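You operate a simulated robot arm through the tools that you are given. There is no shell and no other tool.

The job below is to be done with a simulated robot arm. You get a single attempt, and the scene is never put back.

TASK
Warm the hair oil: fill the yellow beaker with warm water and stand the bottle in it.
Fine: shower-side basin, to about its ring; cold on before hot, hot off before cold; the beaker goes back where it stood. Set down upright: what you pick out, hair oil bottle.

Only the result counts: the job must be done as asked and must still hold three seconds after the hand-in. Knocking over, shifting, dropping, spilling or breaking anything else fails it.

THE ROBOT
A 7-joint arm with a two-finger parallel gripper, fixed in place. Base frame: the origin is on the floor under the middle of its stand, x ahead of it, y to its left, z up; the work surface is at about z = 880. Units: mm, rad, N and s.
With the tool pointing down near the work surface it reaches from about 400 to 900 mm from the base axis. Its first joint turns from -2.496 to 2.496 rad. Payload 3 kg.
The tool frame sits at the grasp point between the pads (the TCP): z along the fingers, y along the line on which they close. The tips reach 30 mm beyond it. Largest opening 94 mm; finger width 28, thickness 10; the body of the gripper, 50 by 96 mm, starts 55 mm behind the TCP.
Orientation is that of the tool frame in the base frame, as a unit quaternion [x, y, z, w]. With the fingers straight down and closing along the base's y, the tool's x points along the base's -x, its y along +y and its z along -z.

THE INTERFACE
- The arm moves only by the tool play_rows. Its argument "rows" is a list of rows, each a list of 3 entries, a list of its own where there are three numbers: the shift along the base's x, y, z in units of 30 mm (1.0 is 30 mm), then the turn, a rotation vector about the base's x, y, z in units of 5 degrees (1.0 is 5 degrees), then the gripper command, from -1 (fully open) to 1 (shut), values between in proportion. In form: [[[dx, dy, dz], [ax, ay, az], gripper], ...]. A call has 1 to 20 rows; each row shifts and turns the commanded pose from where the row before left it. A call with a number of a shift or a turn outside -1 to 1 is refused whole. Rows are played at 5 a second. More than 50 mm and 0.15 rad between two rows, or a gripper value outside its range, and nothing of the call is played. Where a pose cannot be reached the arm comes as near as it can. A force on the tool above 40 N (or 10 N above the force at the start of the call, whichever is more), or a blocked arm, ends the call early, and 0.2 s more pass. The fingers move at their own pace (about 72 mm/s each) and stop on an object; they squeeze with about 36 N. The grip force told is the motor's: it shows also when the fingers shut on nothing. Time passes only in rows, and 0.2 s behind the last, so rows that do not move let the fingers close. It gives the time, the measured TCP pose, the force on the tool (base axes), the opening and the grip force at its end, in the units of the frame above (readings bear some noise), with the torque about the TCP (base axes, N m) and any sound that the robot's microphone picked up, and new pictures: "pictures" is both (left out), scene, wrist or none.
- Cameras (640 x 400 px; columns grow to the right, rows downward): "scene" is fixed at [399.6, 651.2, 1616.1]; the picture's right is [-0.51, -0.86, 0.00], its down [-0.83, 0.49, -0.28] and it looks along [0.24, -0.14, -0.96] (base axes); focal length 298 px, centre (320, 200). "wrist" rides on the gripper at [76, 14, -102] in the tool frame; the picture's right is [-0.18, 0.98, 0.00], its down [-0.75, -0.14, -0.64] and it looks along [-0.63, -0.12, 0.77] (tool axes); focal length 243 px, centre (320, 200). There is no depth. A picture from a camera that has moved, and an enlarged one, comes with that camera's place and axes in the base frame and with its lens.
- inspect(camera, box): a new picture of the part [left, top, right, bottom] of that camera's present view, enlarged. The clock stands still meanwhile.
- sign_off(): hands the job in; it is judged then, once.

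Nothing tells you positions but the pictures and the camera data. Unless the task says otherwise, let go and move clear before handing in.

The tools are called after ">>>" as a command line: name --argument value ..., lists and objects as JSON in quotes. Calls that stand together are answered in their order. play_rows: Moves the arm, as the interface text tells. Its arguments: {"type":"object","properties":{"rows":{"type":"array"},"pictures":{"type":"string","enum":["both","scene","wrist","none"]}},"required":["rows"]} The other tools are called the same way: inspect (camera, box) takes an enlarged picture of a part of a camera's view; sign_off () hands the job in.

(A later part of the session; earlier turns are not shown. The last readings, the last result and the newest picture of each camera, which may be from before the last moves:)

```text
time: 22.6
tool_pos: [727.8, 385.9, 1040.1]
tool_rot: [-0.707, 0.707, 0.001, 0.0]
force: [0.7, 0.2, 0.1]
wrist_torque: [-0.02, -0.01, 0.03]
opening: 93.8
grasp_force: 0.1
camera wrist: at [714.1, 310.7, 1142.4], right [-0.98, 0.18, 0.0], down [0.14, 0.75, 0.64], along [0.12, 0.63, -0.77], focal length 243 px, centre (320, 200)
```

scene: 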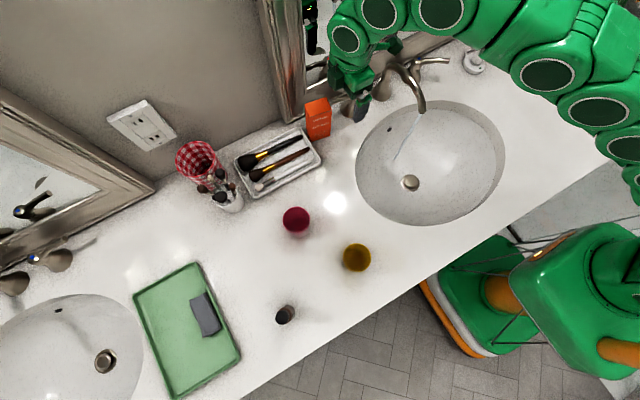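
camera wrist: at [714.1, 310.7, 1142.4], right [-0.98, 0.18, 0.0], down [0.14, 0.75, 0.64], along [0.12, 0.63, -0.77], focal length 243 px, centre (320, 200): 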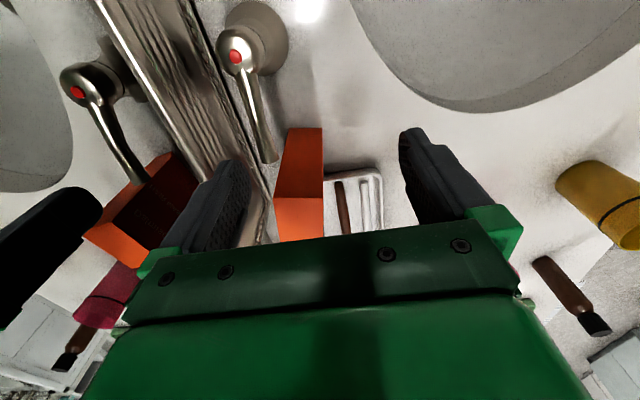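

>>> inspect --camera "scene" --box '[370, 30, 490, 200]'

>>> play_rows --rows '[[[0.3, 0, -0.5], [0, 0, 0], -1], [[0.4, 0, -0.6], [0, 0, 0], -1], [[0, 0, -0.2], [0, 0, 0], -1], [[0, 0, 0], [0, 0, 0], -1]]' --pictures "wrist"

>>> inspect --camera "wrist" --box '[170, 40, 350, 210]'

```text
2.35 times, centred on (430, 115) of scene
camera zoom: at [399.6, 651.2, 1616.1], right [-0.51, -0.86, 0.0], down [-0.83, 0.49, -0.28], along [0.24, -0.14, -0.96], focal length 702 px, centre (61, 400)
```

zoom: 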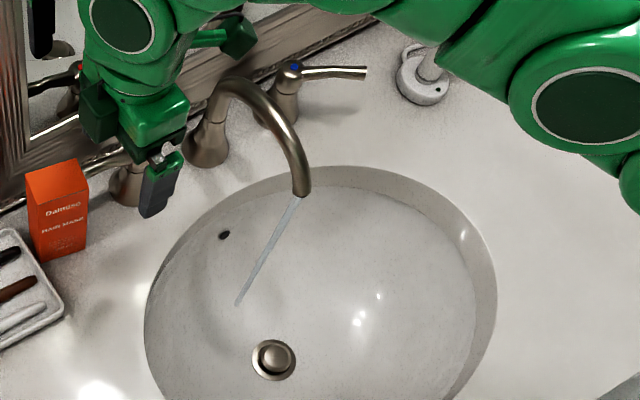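

```text
time: 23.6
tool_pos: [747.8, 384.1, 1001.3]
tool_rot: [0.707, -0.707, 0.001, 0.0]
force: [0.1, -0.5, -0.3]
wrist_torque: [0.05, -0.03, -0.04]
opening: 93.9
grasp_force: 0.0
camera wrist: at [735.4, 309.5, 1103.4], right [-0.98, 0.18, 0.0], down [0.14, 0.75, 0.64], along [0.12, 0.63, -0.77], focal length 243 px, centre (320, 200)
```

wrist: 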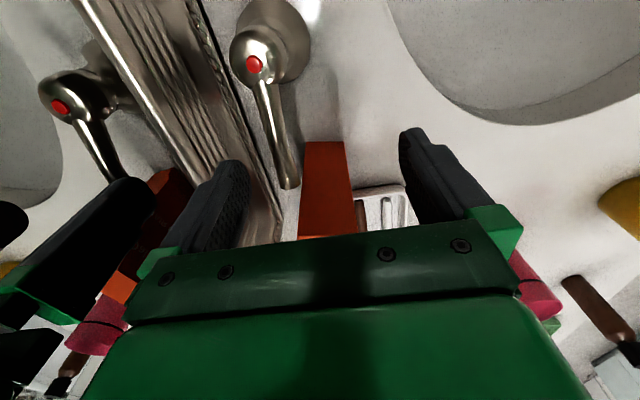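

```text
2.35 times, centred on (260, 125) of wrist
camera zoom: at [735.4, 309.5, 1103.4], right [-0.98, 0.18, 0.0], down [0.14, 0.75, 0.64], along [0.12, 0.63, -0.77], focal length 571 px, centre (461, 376)
```

zoom: 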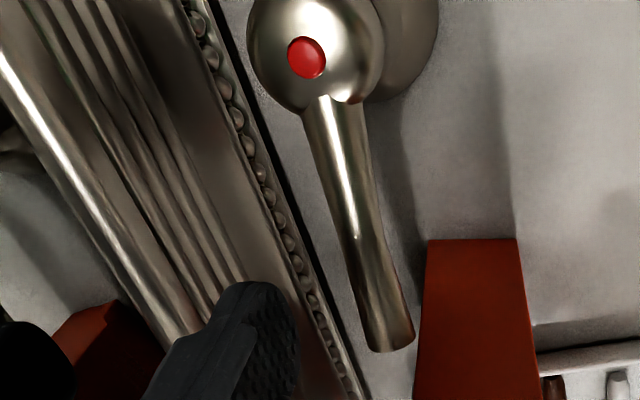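

>>> play_rows --rows '[[[0, 0, -0.5], [0, 0, 0], -1], [[0, 0, -0.5], [0, 0, 0], -1], [[0, 0, -0.4], [0, 0, 0], -1], [[0, 0, 0], [0, 0, 0], -1]]' --pictures "wrist"

>>> inspect --camera "wrist" --box '[170, 80, 350, 230]'

>>> inspect --camera "scene" --box '[280, 40, 420, 180]'

```text
time: 24.6
tool_pos: [747.6, 384.3, 959.3]
tool_rot: [0.707, -0.707, 0.0, 0.0]
force: [-0.4, -1.5, -0.2]
wrist_torque: [0.01, 0.01, 0.01]
opening: 93.9
grasp_force: 0.1
camera wrist: at [735.5, 309.8, 1061.0], right [-0.98, 0.18, 0.0], down [0.14, 0.75, 0.64], along [0.12, 0.63, -0.77], focal length 243 px, centre (320, 200)
```

wrist: 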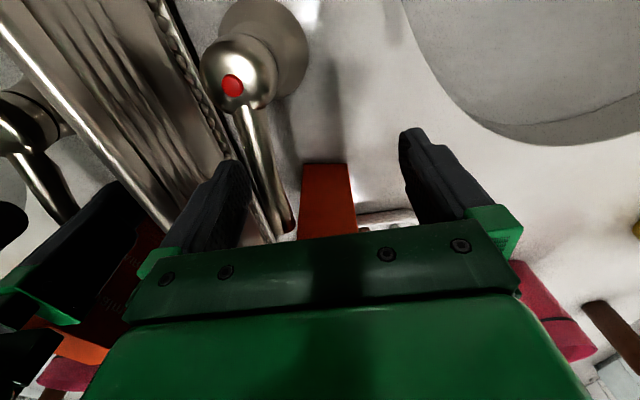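

```text
2.67 times, centred on (260, 155) of wrist
camera zoom: at [735.5, 309.8, 1061.0], right [-0.98, 0.18, 0.0], down [0.14, 0.75, 0.64], along [0.12, 0.63, -0.77], focal length 647 px, centre (480, 320)
```

zoom: 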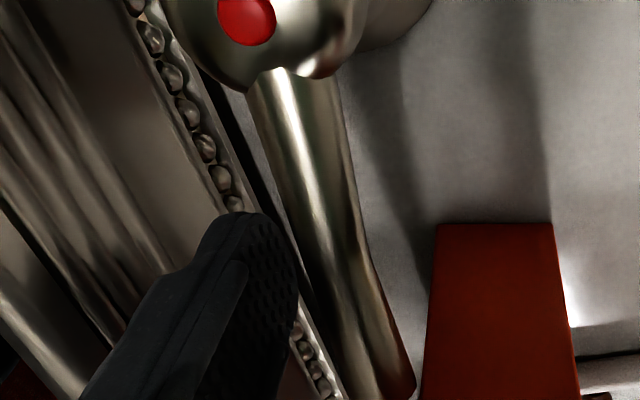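

```text
2.86 times, centred on (350, 110) of scene
camera zoom: at [399.6, 651.2, 1616.1], right [-0.51, -0.86, 0.0], down [-0.83, 0.49, -0.28], along [0.24, -0.14, -0.96], focal length 852 px, centre (234, 457)
```

zoom: 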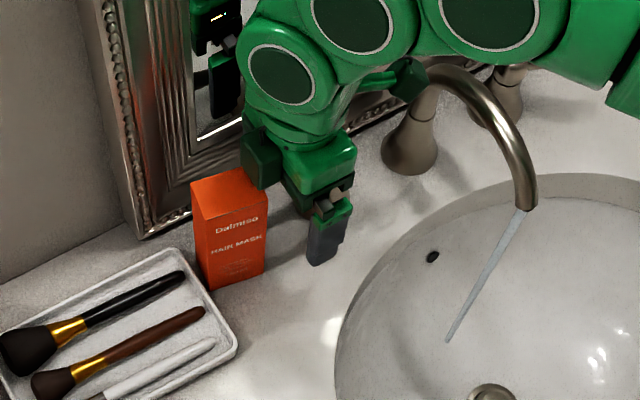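

The finger is behind the hot lever and the box is untouched. I'll raise it slightly for margin over the box, then pull the hot lever the same distance as the cold one.

>>> play_rows --rows '[[[-0.2, 0, 0.12], [0, 0, 0], -1], [[-0.3, 0, 0], [0, 0, 0], -1], [[-0.3, 0, 0], [0, 0, 0], -1], [[-0.2, 0, 0], [0, 0, 0], -1], [[0, 0, 0], [0, 0, 0], -1]]' --pictures "both"

>>> inspect --camera "scene" --box '[280, 40, 420, 180]'

```text
time: 25.8
tool_pos: [719.6, 386.4, 962.9]
tool_rot: [0.707, -0.707, -0.001, 0.0]
force: [0.1, 0.2, 1.9]
wrist_torque: [0.0, -0.04, 0.07]
opening: 93.7
grasp_force: 0.0
camera wrist: at [705.4, 310.6, 1065.0], right [-0.98, 0.18, 0.0], down [0.14, 0.75, 0.64], along [0.12, 0.63, -0.77], focal length 243 px, centre (320, 200)
```

scene: 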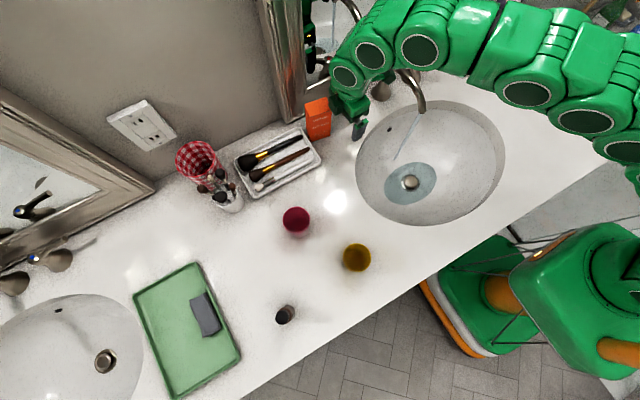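
wrist: 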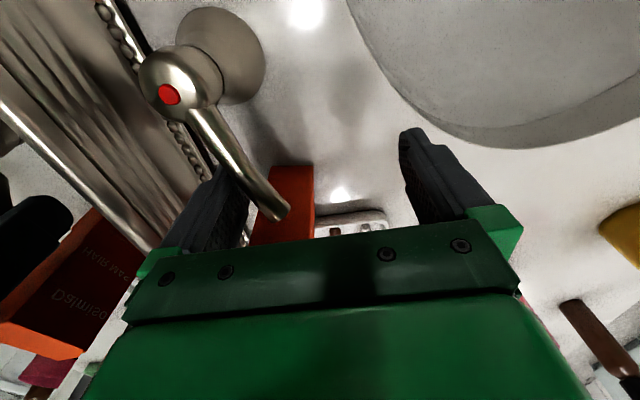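

```text
2.86 times, centred on (350, 110) of scene
camera zoom: at [399.6, 651.2, 1616.1], right [-0.51, -0.86, 0.0], down [-0.83, 0.49, -0.28], along [0.24, -0.14, -0.96], focal length 852 px, centre (234, 457)
```

zoom: 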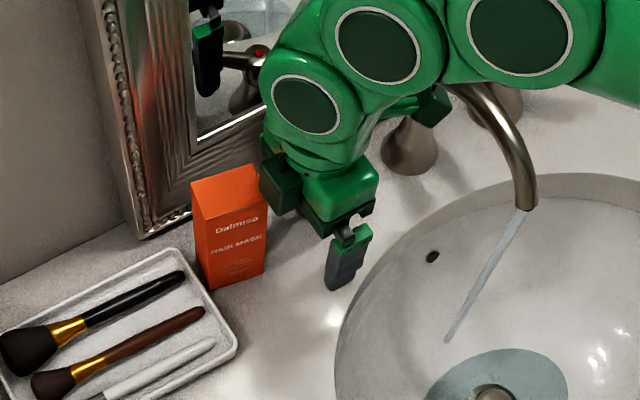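

The basin is beginning to pool, so I'll work briskly. I'll finish opening the hot lever to match the cold.

>>> play_rows --rows '[[[-0.3, 0, 0], [0, 0, 0], -1], [[-0.3, 0, 0], [0, 0, 0], -1], [[0, 0, 0], [0, 0, 0], -1]]' --pictures "both"

>>> inspect --camera "wrist" --box '[100, 20, 340, 230]'

>>> inspect --camera "scene" --box '[340, 90, 520, 240]'

```text
time: 26.6
tool_pos: [700.7, 385.2, 962.6]
tool_rot: [-0.707, 0.707, 0.0, -0.001]
force: [0.7, 0.1, -0.2]
wrist_torque: [-0.02, 0.01, 0.01]
opening: 93.9
grasp_force: 0.0
camera wrist: at [687.6, 310.0, 1064.7], right [-0.98, 0.18, 0.0], down [0.14, 0.75, 0.64], along [0.12, 0.63, -0.77], focal length 243 px, centre (320, 200)
```

scene: 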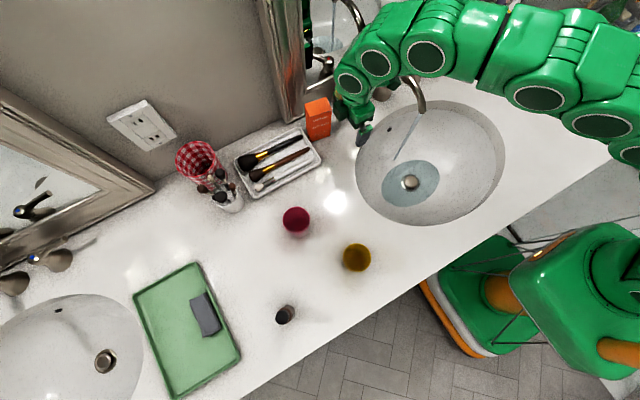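
wrist: 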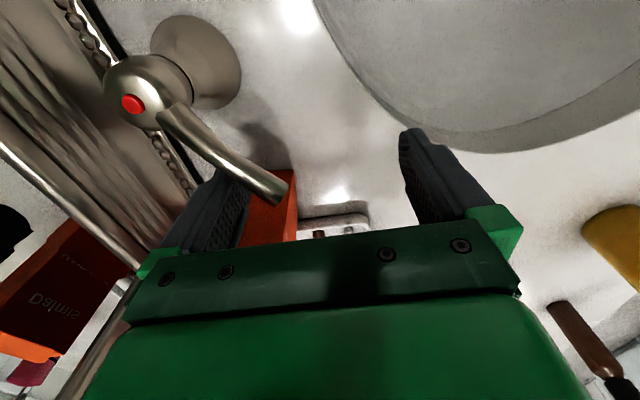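

```text
1.90 times, centred on (220, 125) of wrist
camera zoom: at [687.6, 310.0, 1064.7], right [-0.98, 0.18, 0.0], down [0.14, 0.75, 0.64], along [0.12, 0.63, -0.77], focal length 462 px, centre (510, 343)
```

zoom: 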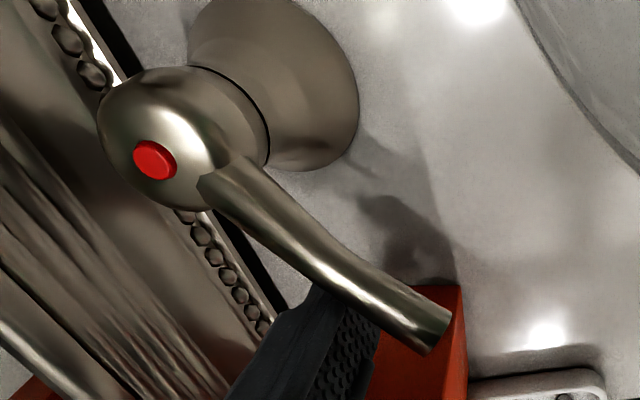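

```text
2.67 times, centred on (430, 165) of scene
camera zoom: at [399.6, 651.2, 1616.1], right [-0.51, -0.86, 0.0], down [-0.83, 0.49, -0.28], along [0.24, -0.14, -0.96], focal length 795 px, centre (27, 293)
```

zoom: 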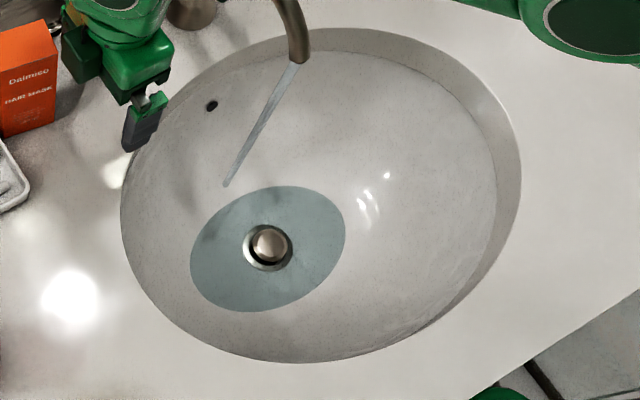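

Both taps are on at matching angles and the stream is slow, with the basin filling only slightly. I'll lift clear, then swing to the yellow beaker while tilting the gripper to about 35° below horizontal, so the beaker can go under the spout.

>>> play_rows --rows '[[[0.15, 0, 0.1], [0, 0, 0], -1], [[0, 0, 0.6], [0, 0, 0], -1], [[0, 0, 1], [0, 0, 0], -1], [[-0.2, 0, 1], [0, 0, 0], -1], [[-0.6, 0.1, 0.9], [0, 0, -1], -1], [[-0.7, 0.2, 0.3], [0, 0, -1], -1], [[-0.7, 0.3, 0], [0, 0, -1], -1], [[-0.7, 0.4, 0], [0, 0, -1], -1], [[-0.7, 0.4, 0], [0, 0, -1], -1], [[-0.7, 0.4, 0], [0, 0, -1], -1], [[-0.7, 0.4, 0], [0, 0, -1], -1], [[-0.7, 0.4, 0], [0, 0, -0.4], -1]]' --pictures "scene"

```text
time: 29.2
tool_pos: [533.0, 464.9, 1079.4]
tool_rot: [-0.445, 0.895, 0.0, 0.0]
force: [0.7, 1.2, -0.5]
wrist_torque: [-0.02, 0.02, 0.01]
opening: 93.8
grasp_force: 0.1
```

scene: 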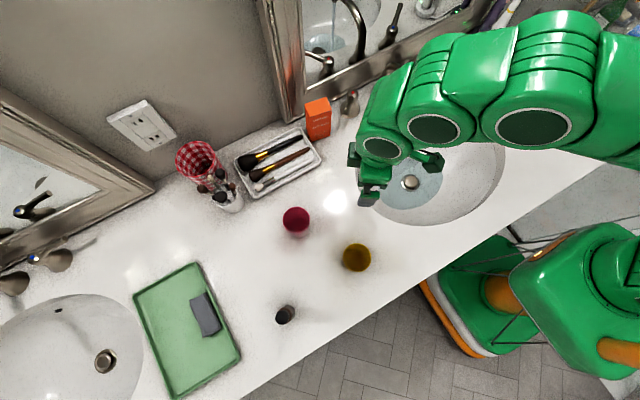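

>>> play_rows --rows '[[[-0.39, 0.24, 0], [0.799, -0.602, 0], -1], [[-0.39, 0.24, 0], [0.799, -0.602, 0], -1], [[-0.39, 0.24, 0], [0.799, -0.602, 0], -1], [[-0.39, 0.24, 0], [0.799, -0.602, 0], -1], [[-0.39, 0.24, 0], [0.799, -0.602, 0], -1], [[-0.39, 0.24, 0], [0.799, -0.602, 0], -1], [[-0.39, 0.24, 0], [0.799, -0.602, 0], -1], [[-0.39, 0.24, 0], [0.799, -0.602, 0], -1], [[-0.39, 0.24, 0], [0.799, -0.602, 0], -1], [[-0.39, 0.24, 0], [0.799, -0.602, 0], -1], [[-0.39, 0.24, 0], [0.799, -0.602, 0], -1], [[0, 0, 0], [0, 0, 0], -1]]'

```text
time: 31.8
tool_pos: [406.4, 543.4, 1079.9]
tool_rot: [-0.395, 0.793, 0.207, 0.415]
force: [-0.3, -0.3, -0.9]
wrist_torque: [-0.02, 0.0, -0.01]
opening: 94.1
grasp_force: 0.1
camera wrist: at [318.7, 450.6, 1074.8], right [-0.72, 0.68, 0.15], down [0.05, -0.16, 0.99], along [0.69, 0.72, 0.08], focal length 243 px, centre (320, 200)
```

scene: 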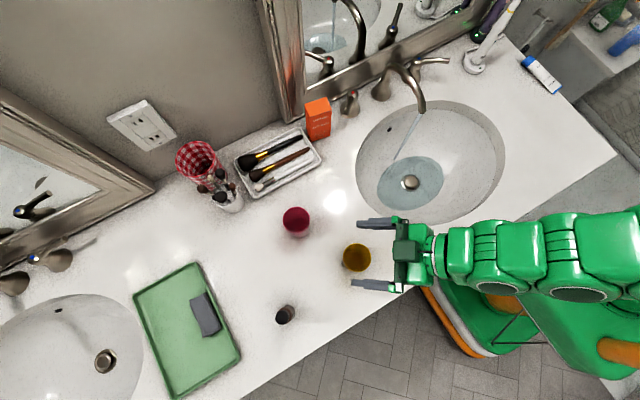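
wrist: 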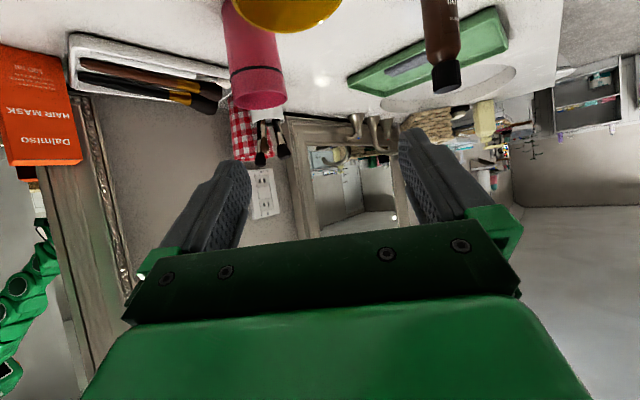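

>>> play_rows --rows '[[[-0.08, 0.03, -0.5], [0, 0, 0], -1], [[0, 0, -0.9], [0, 0, 0], -1], [[0, 0, -0.6], [0, 0, 0], -1], [[0, 0, -0.2], [0, 0, 0], -1], [[0, 0, 0], [0, 0, 0], -1]]'

>>> inspect --camera "scene" --box '[310, 200, 430, 310]'

>>> inspect --camera "wrist" --box '[160, 0, 480, 240]'

```text
time: 33.0
tool_pos: [402.3, 543.9, 1013.9]
tool_rot: [-0.396, 0.793, 0.206, 0.414]
force: [0.0, -0.7, 0.3]
wrist_torque: [-0.01, -0.02, -0.02]
opening: 94.1
grasp_force: 0.0
camera wrist: at [316.2, 450.8, 1009.5], right [-0.72, 0.68, 0.15], down [0.06, -0.16, 0.99], along [0.69, 0.72, 0.08], focal length 243 px, centre (320, 200)
```

scene: 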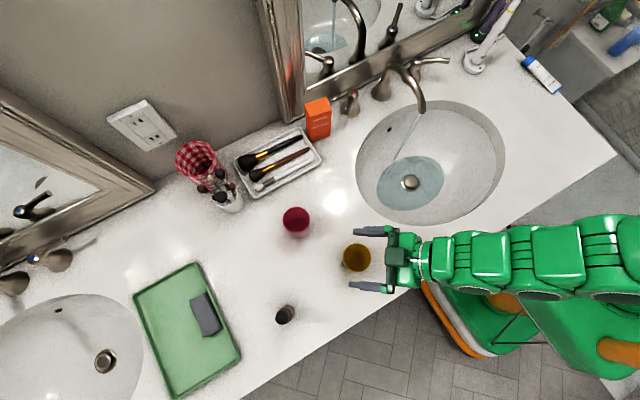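
wrist: 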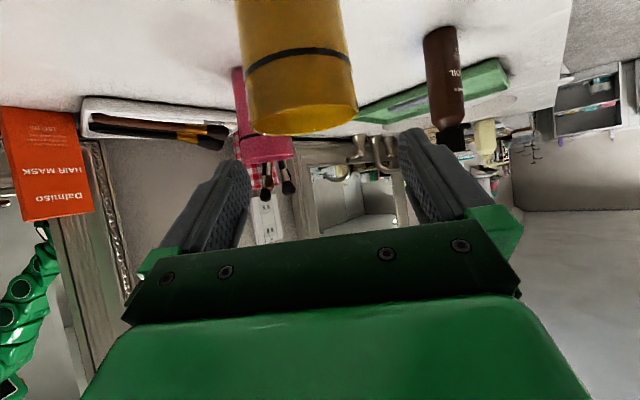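

```text
3.64 times, centred on (370, 255) of scene
camera zoom: at [399.6, 651.2, 1616.1], right [-0.51, -0.86, 0.0], down [-0.83, 0.49, -0.28], along [0.24, -0.14, -0.96], focal length 1084 px, centre (138, 0)
```

zoom: 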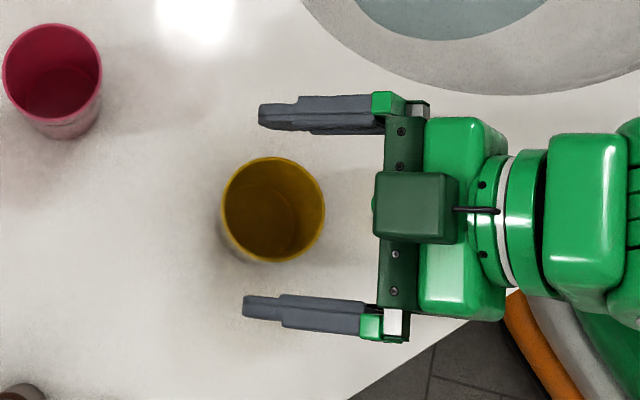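

```text
1.67 times, centred on (320, 120) of wrist
camera zoom: at [316.2, 450.8, 1009.5], right [-0.72, 0.68, 0.15], down [0.06, -0.16, 0.99], along [0.69, 0.72, 0.08], focal length 404 px, centre (320, 333)
```

zoom: 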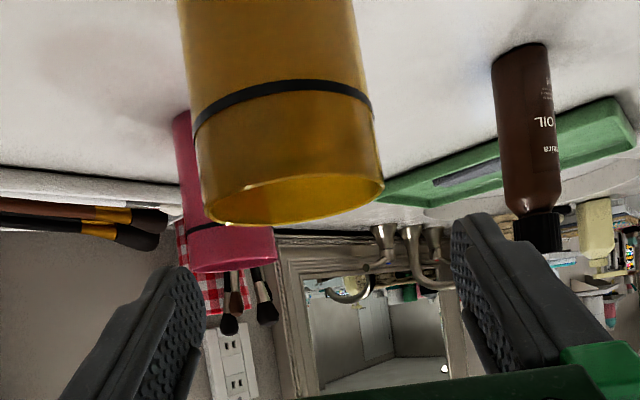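

The beaker sits well between the fingers, about 3 mm off centre. I'll correct that and descend to grip it at mid-height.

>>> play_rows --rows '[[[0.09, -0.07, -0.3], [0, 0, 0], -1], [[0, 0, -0.8], [0, 0, 0], -1], [[0, 0, -0.9], [0, 0, 0], -1], [[0, 0, -0.6], [0, 0, 0], -1], [[0, 0, -0.2], [0, 0, 0], -1], [[0, 0, 0], [0, 0, 0], -1]]'

>>> inspect --camera "scene" --box '[310, 200, 430, 310]'

>>> inspect --camera "wrist" --box '[160, 0, 480, 240]'

```text
time: 34.4
tool_pos: [406.0, 542.2, 929.3]
tool_rot: [-0.396, 0.794, 0.207, 0.412]
force: [-0.5, 0.2, 0.0]
wrist_torque: [0.0, -0.04, 0.0]
opening: 93.9
grasp_force: 0.1
camera wrist: at [318.6, 448.6, 925.4], right [-0.72, 0.68, 0.15], down [0.06, -0.16, 0.99], along [0.69, 0.72, 0.08], focal length 243 px, centre (320, 200)
```

scene: 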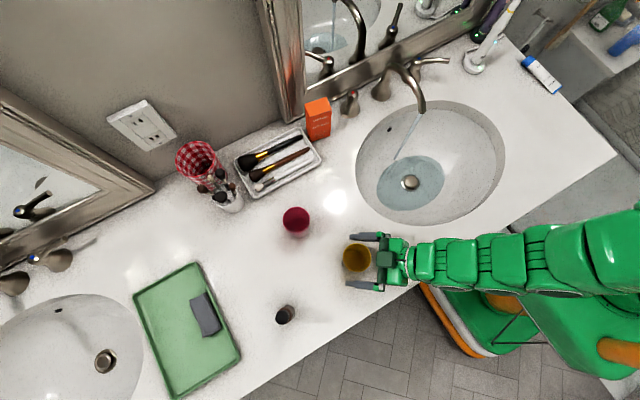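
wrist: 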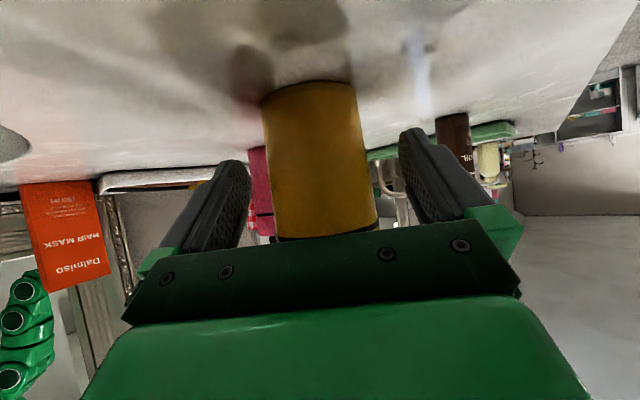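

```text
3.64 times, centred on (370, 255) of scene
camera zoom: at [399.6, 651.2, 1616.1], right [-0.51, -0.86, 0.0], down [-0.83, 0.49, -0.28], along [0.24, -0.14, -0.96], focal length 1084 px, centre (138, 0)
```

zoom: 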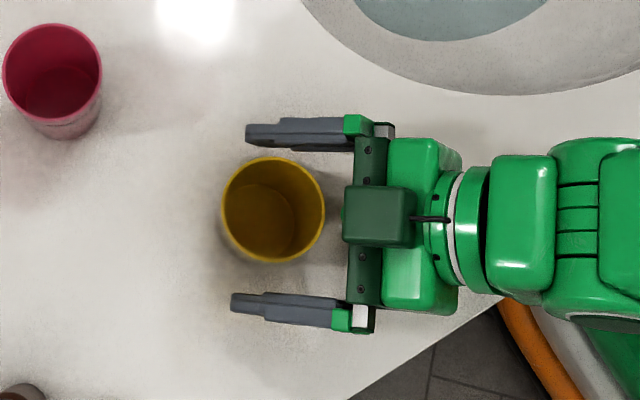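

```text
1.67 times, centred on (320, 120) of wrist
camera zoom: at [318.6, 448.6, 925.4], right [-0.72, 0.68, 0.15], down [0.06, -0.16, 0.99], along [0.69, 0.72, 0.08], focal length 404 px, centre (320, 333)
```

zoom: 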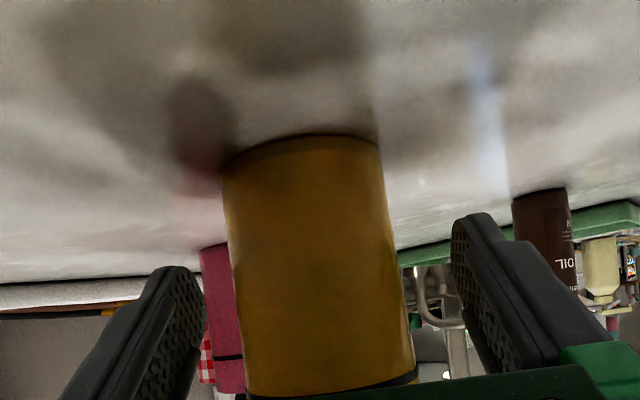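

>>> play_rows --rows '[[[0, 0, 0], [0, 0, 0], 0.2], [[0, 0, 0], [0, 0, 0], 0.5], [[0, 0, 0], [0, 0, 0], 1], [[0, 0, 0], [0, 0, 0], 1]]' --pictures "scene"

>>> inspect --camera "scene" --box '[310, 200, 430, 310]'

```text
time: 35.4
tool_pos: [406.0, 540.8, 929.9]
tool_rot: [-0.396, 0.793, 0.207, 0.414]
force: [1.2, 0.2, 0.8]
wrist_torque: [0.02, -0.08, -0.01]
opening: 57.0
grasp_force: 35.5
```

scene: 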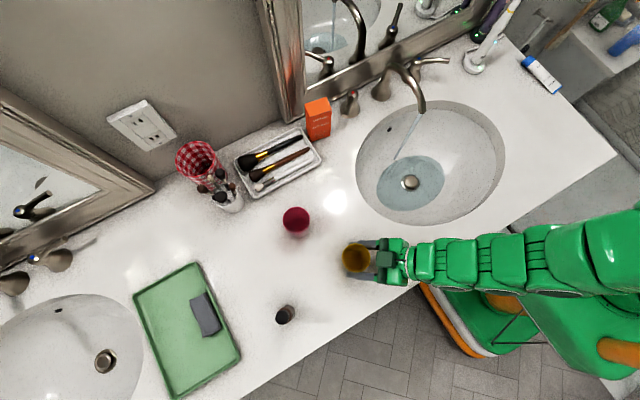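

```text
3.64 times, centred on (370, 255) of scene
camera zoom: at [399.6, 651.2, 1616.1], right [-0.51, -0.86, 0.0], down [-0.83, 0.49, -0.28], along [0.24, -0.14, -0.96], focal length 1084 px, centre (138, 0)
```

zoom: 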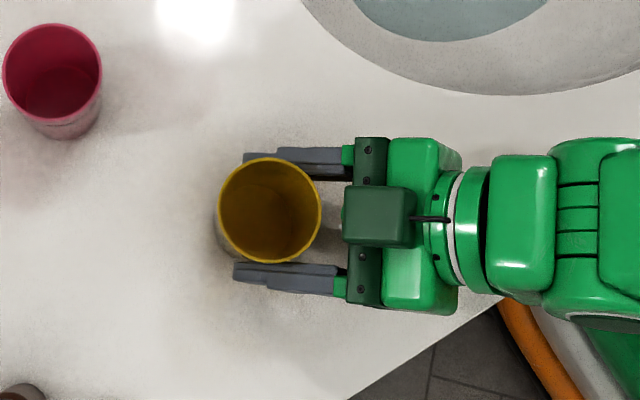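

The beaker is gripped (57 mm wide), and the basin pool looks steady. I'll lift it, swing over the basin in front of the spout, and check the alignment before going under the stream.

>>> play_rows --rows '[[[0, 0, 0.4], [0, 0, 0], 1], [[0, 0, 0.8], [0, 0, 0], 1], [[0.1, -0.3, 0.4], [0, 0, 0], 1], [[0.317, -0.8, 0], [0, 0, -0.6], 1], [[0.317, -0.892, 0], [0, 0, -0.6], 1], [[0.317, -0.892, 0], [0, 0, -0.6], 1], [[0.317, -0.892, 0], [0, 0, -0.6], 1], [[0.317, -0.892, 0], [0, 0, -0.6], 1], [[0.317, -0.892, 0], [0, 0, -0.6], 1], [[0.317, -0.892, 0], [0, 0, -0.6], 1], [[0.317, -0.892, 0], [0, 0, -0.6], 1], [[0.317, -0.892, 0], [0, 0, -0.6], 1], [[0.317, -0.892, 0], [0, 0, -0.6], 1], [[0.317, -0.892, 0], [0, 0, -0.6], 1], [[0.2, -0.7, 0], [0, 0, 0], 1], [[0, 0, 0], [0, 0, 0], 1]]'

>>> inspect --camera "scene" --box '[340, 50, 520, 220]'

>>> inspect --camera "wrist" --box '[160, 0, 480, 240]'

```text
time: 38.8
tool_pos: [555.6, 308.7, 987.2]
tool_rot: [-0.154, 0.874, 0.08, 0.454]
force: [-0.6, -0.3, 0.2]
wrist_torque: [0.01, -0.03, -0.01]
opening: 58.4
grasp_force: 36.3
out of reach, approached as far as the arm can: row 6, 7, 8, 9, 10, 11, 12, 13, 14, 15
camera wrist: at [432.3, 279.3, 982.7], right [-0.24, 0.96, 0.15], down [-0.04, -0.16, 0.99], along [0.97, 0.23, 0.08], focal length 243 px, centre (320, 200)
```

scene: 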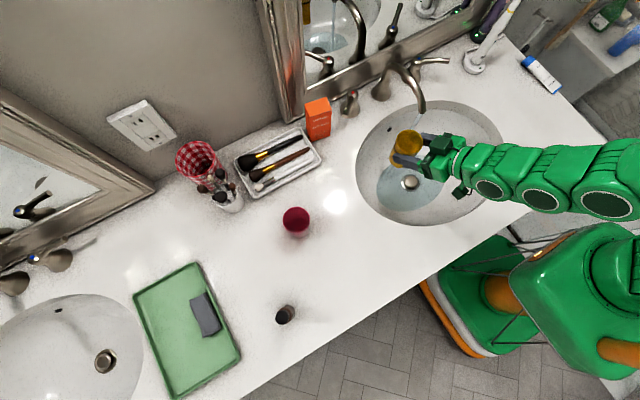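
wrist: 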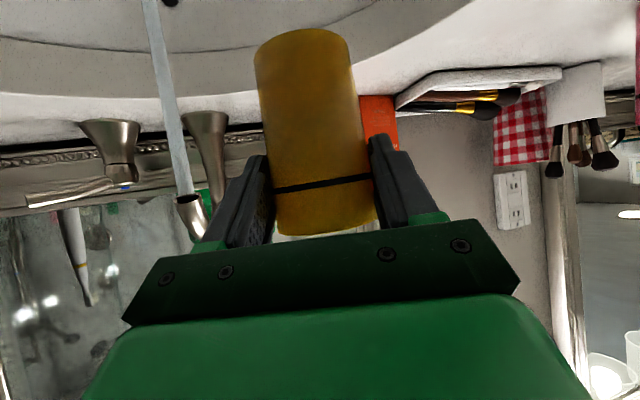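

```text
2.35 times, centred on (430, 135) of scene
camera zoom: at [399.6, 651.2, 1616.1], right [-0.51, -0.86, 0.0], down [-0.83, 0.49, -0.28], along [0.24, -0.14, -0.96], focal length 702 px, centre (61, 353)
```

zoom: 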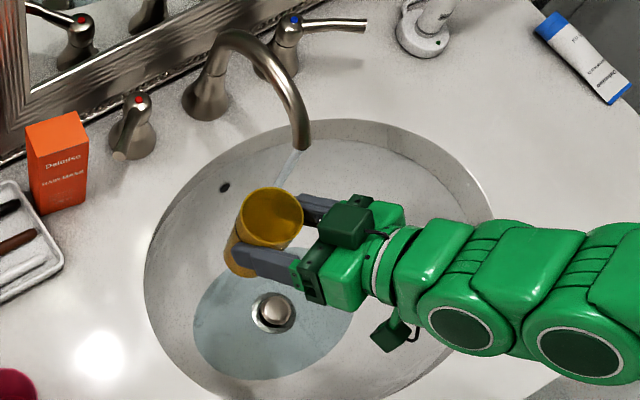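

```text
1.67 times, centred on (320, 120) of wrist
camera zoom: at [432.3, 279.3, 982.7], right [-0.24, 0.96, 0.15], down [-0.04, -0.16, 0.99], along [0.97, 0.23, 0.08], focal length 404 px, centre (320, 333)
```

zoom: 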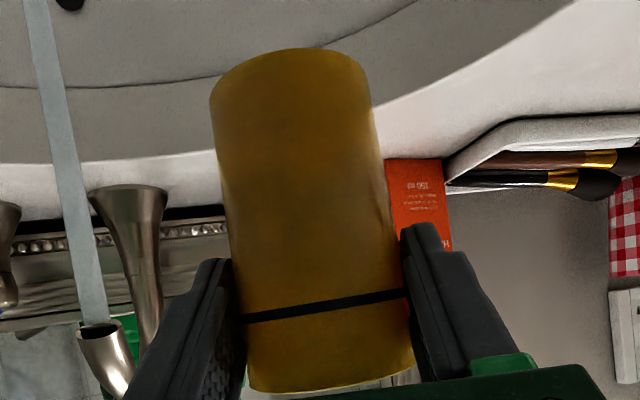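

Some rows hit the arm's reach limit, so it stopped around (556, 309). The beaker also seems to sit lower in the grip than when I grasped it, so I'll check that before continuing.

>>> inspect --camera "scene" --box '[370, 100, 470, 190]'

>>> play_rows --rows '[[[0, 0, 0], [0, 0, 0], 1], [[0, 0, 0], [0, 0, 0], 1]]' --pictures "wrist"

>>> inspect --camera "wrist" --box '[160, 0, 480, 240]'

```text
4.44 times, centred on (420, 145) of scene
camera zoom: at [399.6, 651.2, 1616.1], right [-0.51, -0.86, 0.0], down [-0.83, 0.49, -0.28], along [0.24, -0.14, -0.96], focal length 1325 px, centre (-124, 444)
```

zoom: 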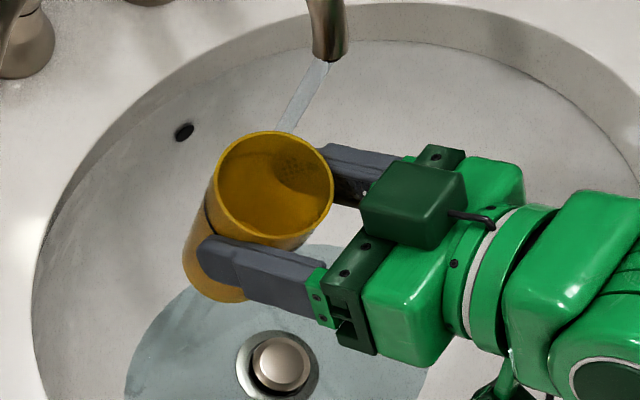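

```text
time: 39.4
tool_pos: [556.7, 309.0, 986.9]
tool_rot: [-0.153, 0.874, 0.079, 0.455]
force: [-0.5, 0.4, -1.4]
wrist_torque: [-0.01, 0.02, 0.0]
opening: 58.5
grasp_force: 35.6
camera wrist: at [432.3, 279.4, 982.7], right [-0.24, 0.96, 0.15], down [-0.04, -0.16, 0.99], along [0.97, 0.23, 0.08], focal length 243 px, centre (320, 200)
```

wrist: 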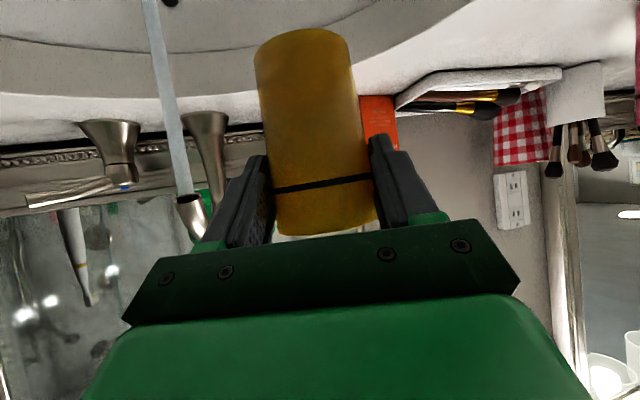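

```text
1.67 times, centred on (320, 120) of wrist
camera zoom: at [432.3, 279.4, 982.7], right [-0.24, 0.96, 0.15], down [-0.04, -0.16, 0.99], along [0.97, 0.23, 0.08], focal length 404 px, centre (320, 333)
```

zoom: 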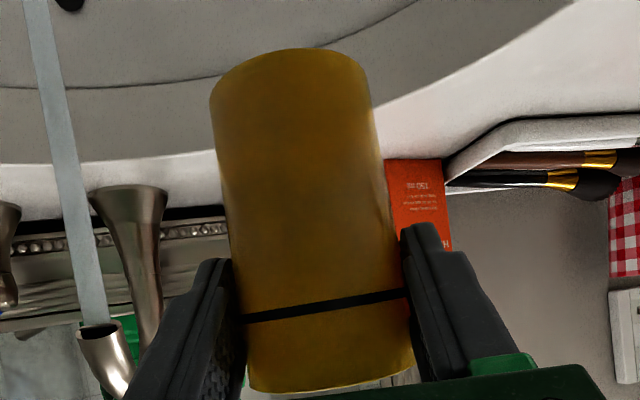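

The beaker slid about 23 mm down in the grip during the lift and has been still since. I'll test the hold with a small gentle up-and-down move here, over the basin, and compare.

>>> play_rows --rows '[[[0, 0, -0.3], [0, 0, 0], 1], [[0, 0, -0.5], [0, 0, 0], 1], [[0, 0, -0.5], [0, 0, 0], 1], [[0, 0, 0.5], [0, 0, 0], 1], [[0, 0, 0.5], [0, 0, 0], 1], [[0, 0, 0], [0, 0, 0], 1]]' --pictures "wrist"

>>> inspect --camera "wrist" --box '[160, 0, 480, 240]'

```text
time: 40.8
tool_pos: [566.0, 306.2, 992.9]
tool_rot: [-0.154, 0.873, 0.081, 0.456]
force: [0.1, -0.6, -1.2]
wrist_torque: [-0.01, 0.02, 0.0]
opening: 58.5
grasp_force: 36.2
out of reach, approached as far as the arm can: row 2, 3
camera wrist: at [442.5, 277.0, 988.1], right [-0.24, 0.96, 0.15], down [-0.04, -0.17, 0.99], along [0.97, 0.23, 0.08], focal length 243 px, centre (320, 200)
```

wrist: 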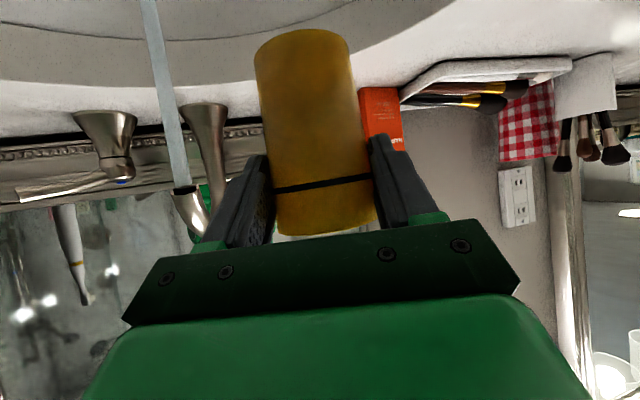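

```text
1.67 times, centred on (320, 120) of wrist
camera zoom: at [442.5, 277.0, 988.1], right [-0.24, 0.96, 0.15], down [-0.04, -0.17, 0.99], along [0.97, 0.23, 0.08], focal length 404 px, centre (320, 333)
```

zoom: 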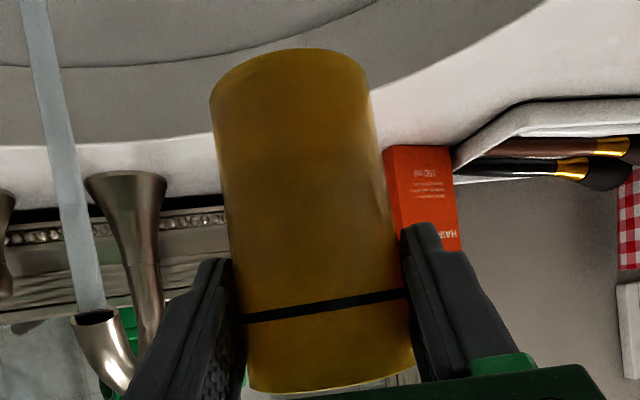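

The hold is now stable with no more slip. The reach limit comes from the wrist being too close to the base, so I'll swing the gripper's pointing direction from +20° to -22°. That puts the wrist further out and lets me get under the spout.

>>> play_rows --rows '[[[-0.05, -0.1, 0], [0, 0, -0.7], 1], [[-0.1, -0.16, 0], [0, 0, -0.9], 1], [[-0.1, -0.16, 0], [0, 0, -0.9], 1], [[-0.1, -0.16, 0], [0, 0, -0.9], 1], [[-0.1, -0.16, 0], [0, 0, -0.9], 1], [[-0.1, -0.16, 0], [0, 0, -0.9], 1], [[-0.1, -0.16, 0], [0, 0, -0.9], 1], [[-0.1, -0.16, 0], [0, 0, -0.9], 1], [[-0.1, -0.16, 0], [0, 0, -0.9], 1], [[-0.05, -0.1, 0], [0, 0, -0.5], 1], [[0, 0, 0], [0, 0, 0], 1]]'

>>> inspect --camera "scene" --box '[350, 60, 500, 200]'

>>> inspect --camera "wrist" --box '[160, 0, 480, 240]'

```text
time: 43.2
tool_pos: [538.6, 251.4, 976.9]
tool_rot: [0.195, 0.879, -0.084, 0.426]
force: [-0.2, -0.1, -0.6]
wrist_torque: [0.0, 0.05, 0.01]
opening: 58.5
grasp_force: 36.1
camera wrist: at [430.1, 318.4, 981.3], right [0.51, 0.84, 0.16], down [-0.1, -0.13, 0.99], along [0.85, -0.52, 0.02], focal length 243 px, centre (320, 200)
```

scene: 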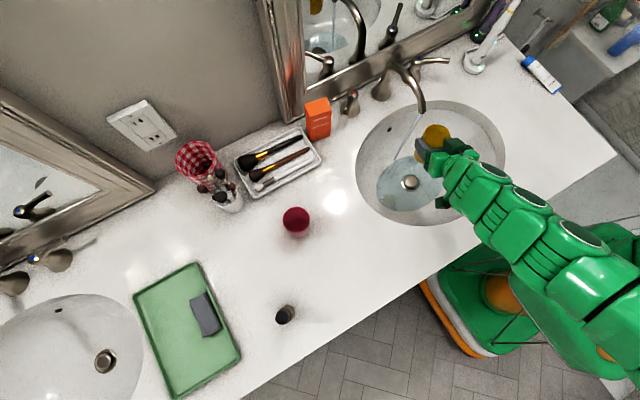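
wrist: 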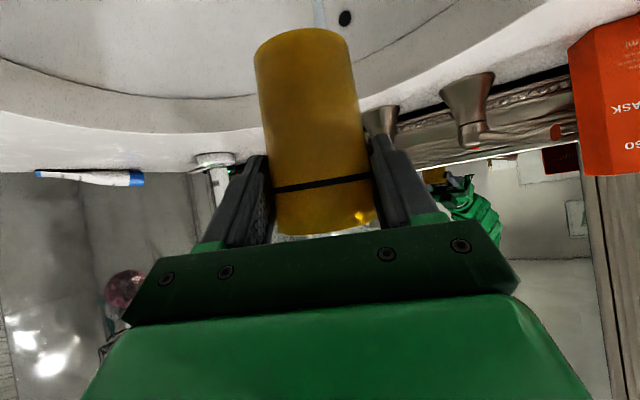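

```text
2.86 times, centred on (425, 130) of scene
camera zoom: at [399.6, 651.2, 1616.1], right [-0.51, -0.86, 0.0], down [-0.83, 0.49, -0.28], along [0.24, -0.14, -0.96], focal length 852 px, centre (20, 400)
```

zoom: 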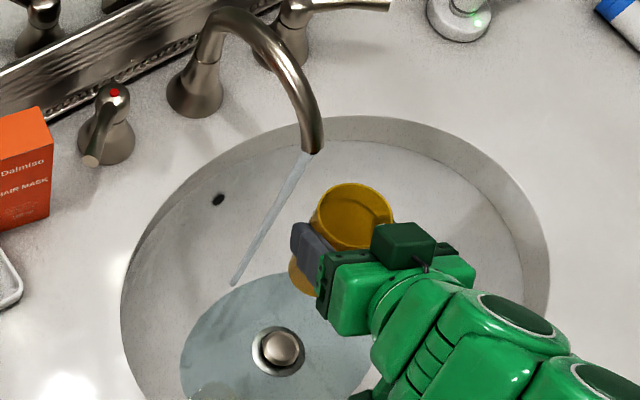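

```text
1.67 times, centred on (320, 120) of wrist
camera zoom: at [430.1, 318.4, 981.3], right [0.51, 0.84, 0.16], down [-0.1, -0.13, 0.99], along [0.85, -0.52, 0.02], focal length 404 px, centre (320, 333)
```

zoom: 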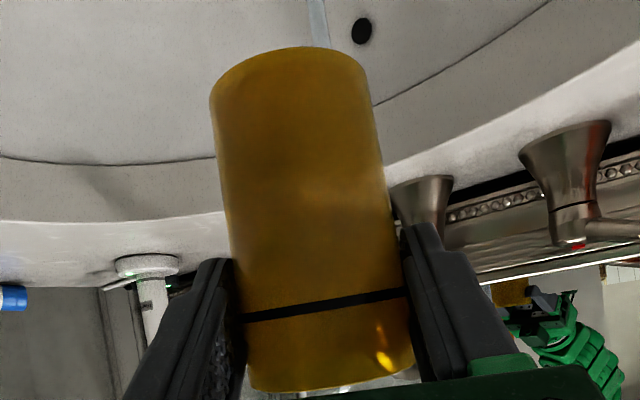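

The beaker is in front of the spout, still secure. I'll level the slight pitch error, lower it so the rim is below the outlet, and approach part-way.

>>> play_rows --rows '[[[0.1, 0, -0.3], [-0.15, -0.32, 0], 1], [[0.2, 0, -0.5], [-0.15, -0.32, 0], 1], [[0.3, -0.15, -0.4], [0, 0, 0], 1], [[0.3, -0.15, -0.2], [0, 0, 0], 1], [[0.3, -0.15, 0], [0, 0, 0], 1], [[0, 0, 0], [0, 0, 0], 1]]'

>>> inspect --camera "scene" --box '[370, 60, 490, 170]'

>>> inspect --camera "wrist" --box '[160, 0, 480, 240]'

```text
time: 44.6
tool_pos: [576.4, 248.6, 949.6]
tool_rot: [0.166, 0.856, -0.095, 0.48]
force: [0.3, 0.5, -0.9]
wrist_torque: [0.01, 0.02, -0.01]
opening: 58.4
grasp_force: 35.2
camera wrist: at [464.0, 310.4, 938.6], right [0.46, 0.88, 0.15], down [-0.2, -0.07, 0.98], along [0.87, -0.48, 0.14], focal length 243 px, centre (320, 200)
```

scene: 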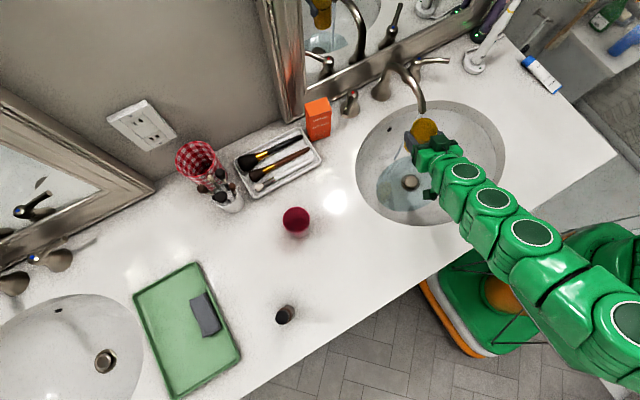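
wrist: 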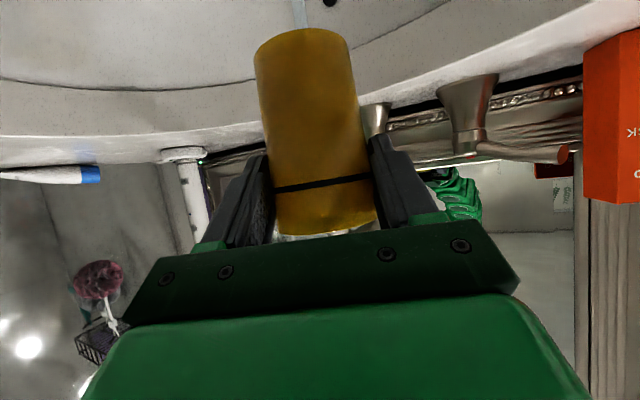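

```text
3.64 times, centred on (430, 115) of scene
camera zoom: at [399.6, 651.2, 1616.1], right [-0.51, -0.86, 0.0], down [-0.83, 0.49, -0.28], along [0.24, -0.14, -0.96], focal length 1084 px, centre (-80, 509)
```

zoom: 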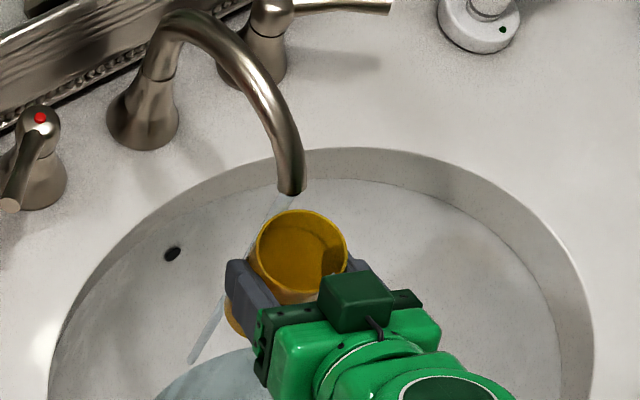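

```text
1.67 times, centred on (320, 120) of wrist
camera zoom: at [464.0, 310.4, 938.6], right [0.46, 0.88, 0.15], down [-0.2, -0.07, 0.98], along [0.87, -0.48, 0.14], focal length 404 px, centre (320, 333)
```

zoom: 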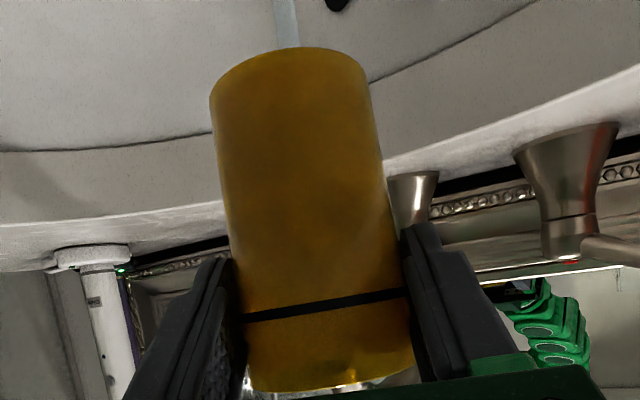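

>>> play_rows --rows '[[[0, 0, 0], [0, 0, 0], 1], [[0, 0, 0], [0, 0, 0], 1]]' --pictures "none"

```text
time: 45.2
tool_pos: [575.8, 248.1, 949.6]
tool_rot: [0.165, 0.856, -0.095, 0.48]
force: [0.6, -0.5, -0.6]
wrist_torque: [0.01, 0.01, -0.02]
opening: 58.3
grasp_force: 35.9
```

The arm has settled. I'll take out the 3.5° tilt, drop the rim just below the outlet, and slide the beaker under the stream.

>>> play_rows --rows '[[[0, -0.1, -0.4], [0.13, 0.325, 0], 1], [[0.2, -0.15, -0.13], [0.13, 0.325, 0], 1], [[0.4, -0.17, 0], [0, 0, 0], 1], [[0.43, -0.17, 0], [0, 0, 0], 1]]'

>>> inspect --camera "scene" --box '[390, 60, 470, 140]'

>>> inspect --camera "wrist" --box '[160, 0, 480, 240]'

```text
time: 46.2
tool_pos: [607.1, 231.2, 934.7]
tool_rot: [0.168, 0.871, -0.089, 0.454]
force: [-0.6, 0.3, -0.4]
wrist_torque: [0.05, -0.03, -0.01]
opening: 58.5
grasp_force: 36.5
camera wrist: at [494.1, 293.3, 930.3], right [0.46, 0.87, 0.15], down [-0.14, -0.09, 0.99], along [0.87, -0.48, 0.08], focal length 243 px, centre (320, 200)
```

scene: 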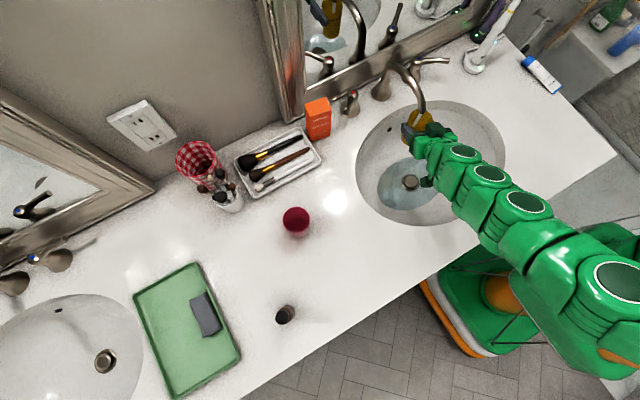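
wrist: 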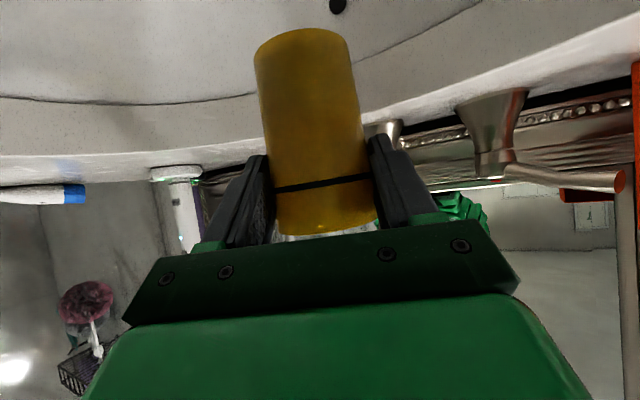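

```text
5.00 times, centred on (430, 100) of scene
camera zoom: at [399.6, 651.2, 1616.1], right [-0.51, -0.86, 0.0], down [-0.83, 0.49, -0.28], along [0.24, -0.14, -0.96], focal length 1491 px, centre (-230, 700)
```

zoom: 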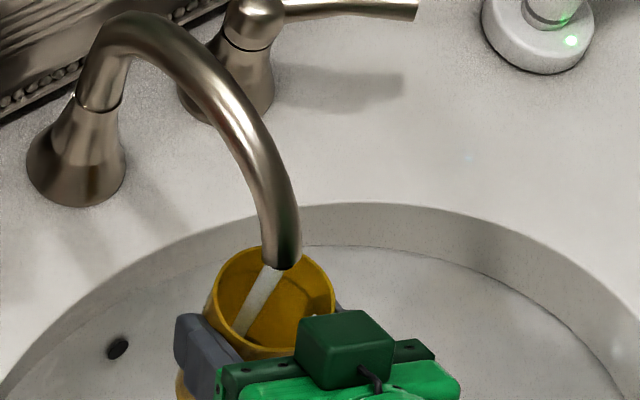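

```text
1.67 times, centred on (320, 120) of wrist
camera zoom: at [494.1, 293.3, 930.3], right [0.46, 0.87, 0.15], down [-0.14, -0.09, 0.99], along [0.87, -0.48, 0.08], focal length 404 px, centre (320, 333)
```

zoom: 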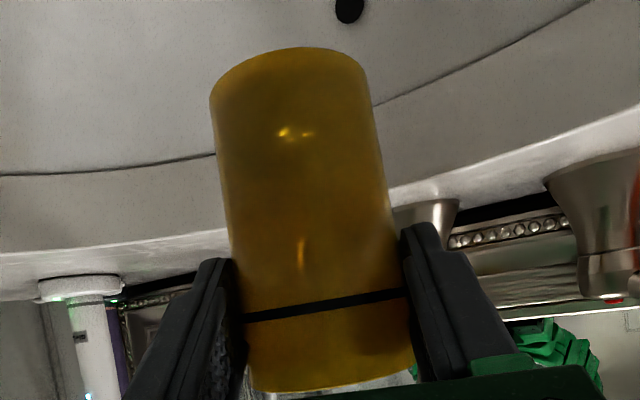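

The stream now falls inside the beaker. I'll dwell briefly and watch the level.

>>> play_rows --rows '[[[0, 0, 0], [0, 0, 0], 1], [[0, 0, 0], [0, 0, 0], 1], [[0, 0, 0], [0, 0, 0], 1]]' --pictures "none"

>>> inspect --camera "scene" --box '[400, 90, 450, 140]'

>>> inspect --camera "wrist" --box '[200, 0, 440, 240]'

```text
time: 47.0
tool_pos: [605.3, 231.5, 935.3]
tool_rot: [0.169, 0.87, -0.09, 0.454]
force: [-0.4, 0.1, -1.3]
wrist_torque: [0.06, 0.02, -0.04]
opening: 58.4
grasp_force: 35.9
```

```text
8.00 times, centred on (425, 115) of scene
camera zoom: at [399.6, 651.2, 1616.1], right [-0.51, -0.86, 0.0], down [-0.83, 0.49, -0.28], along [0.24, -0.14, -0.96], focal length 2386 px, centre (-520, 880)
```

zoom: 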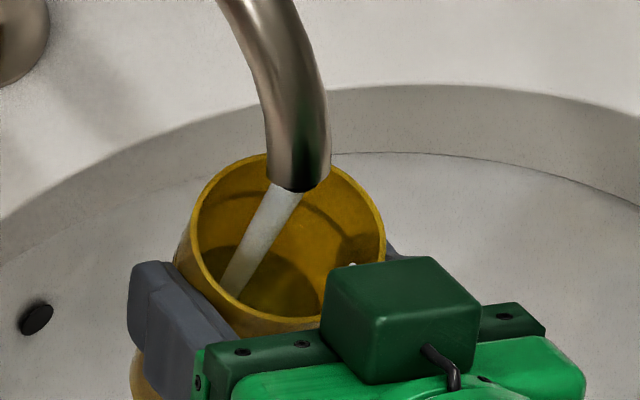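

```text
1.67 times, centred on (320, 120) of wrist
camera zoom: at [494.0, 293.0, 930.2], right [0.47, 0.87, 0.15], down [-0.14, -0.09, 0.99], along [0.87, -0.48, 0.08], focal length 404 px, centre (320, 333)
```

zoom: 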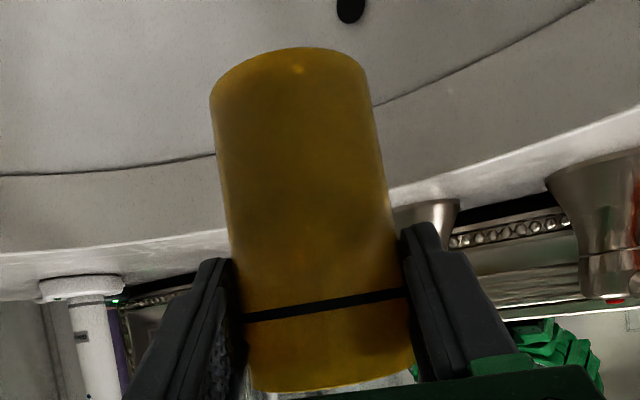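

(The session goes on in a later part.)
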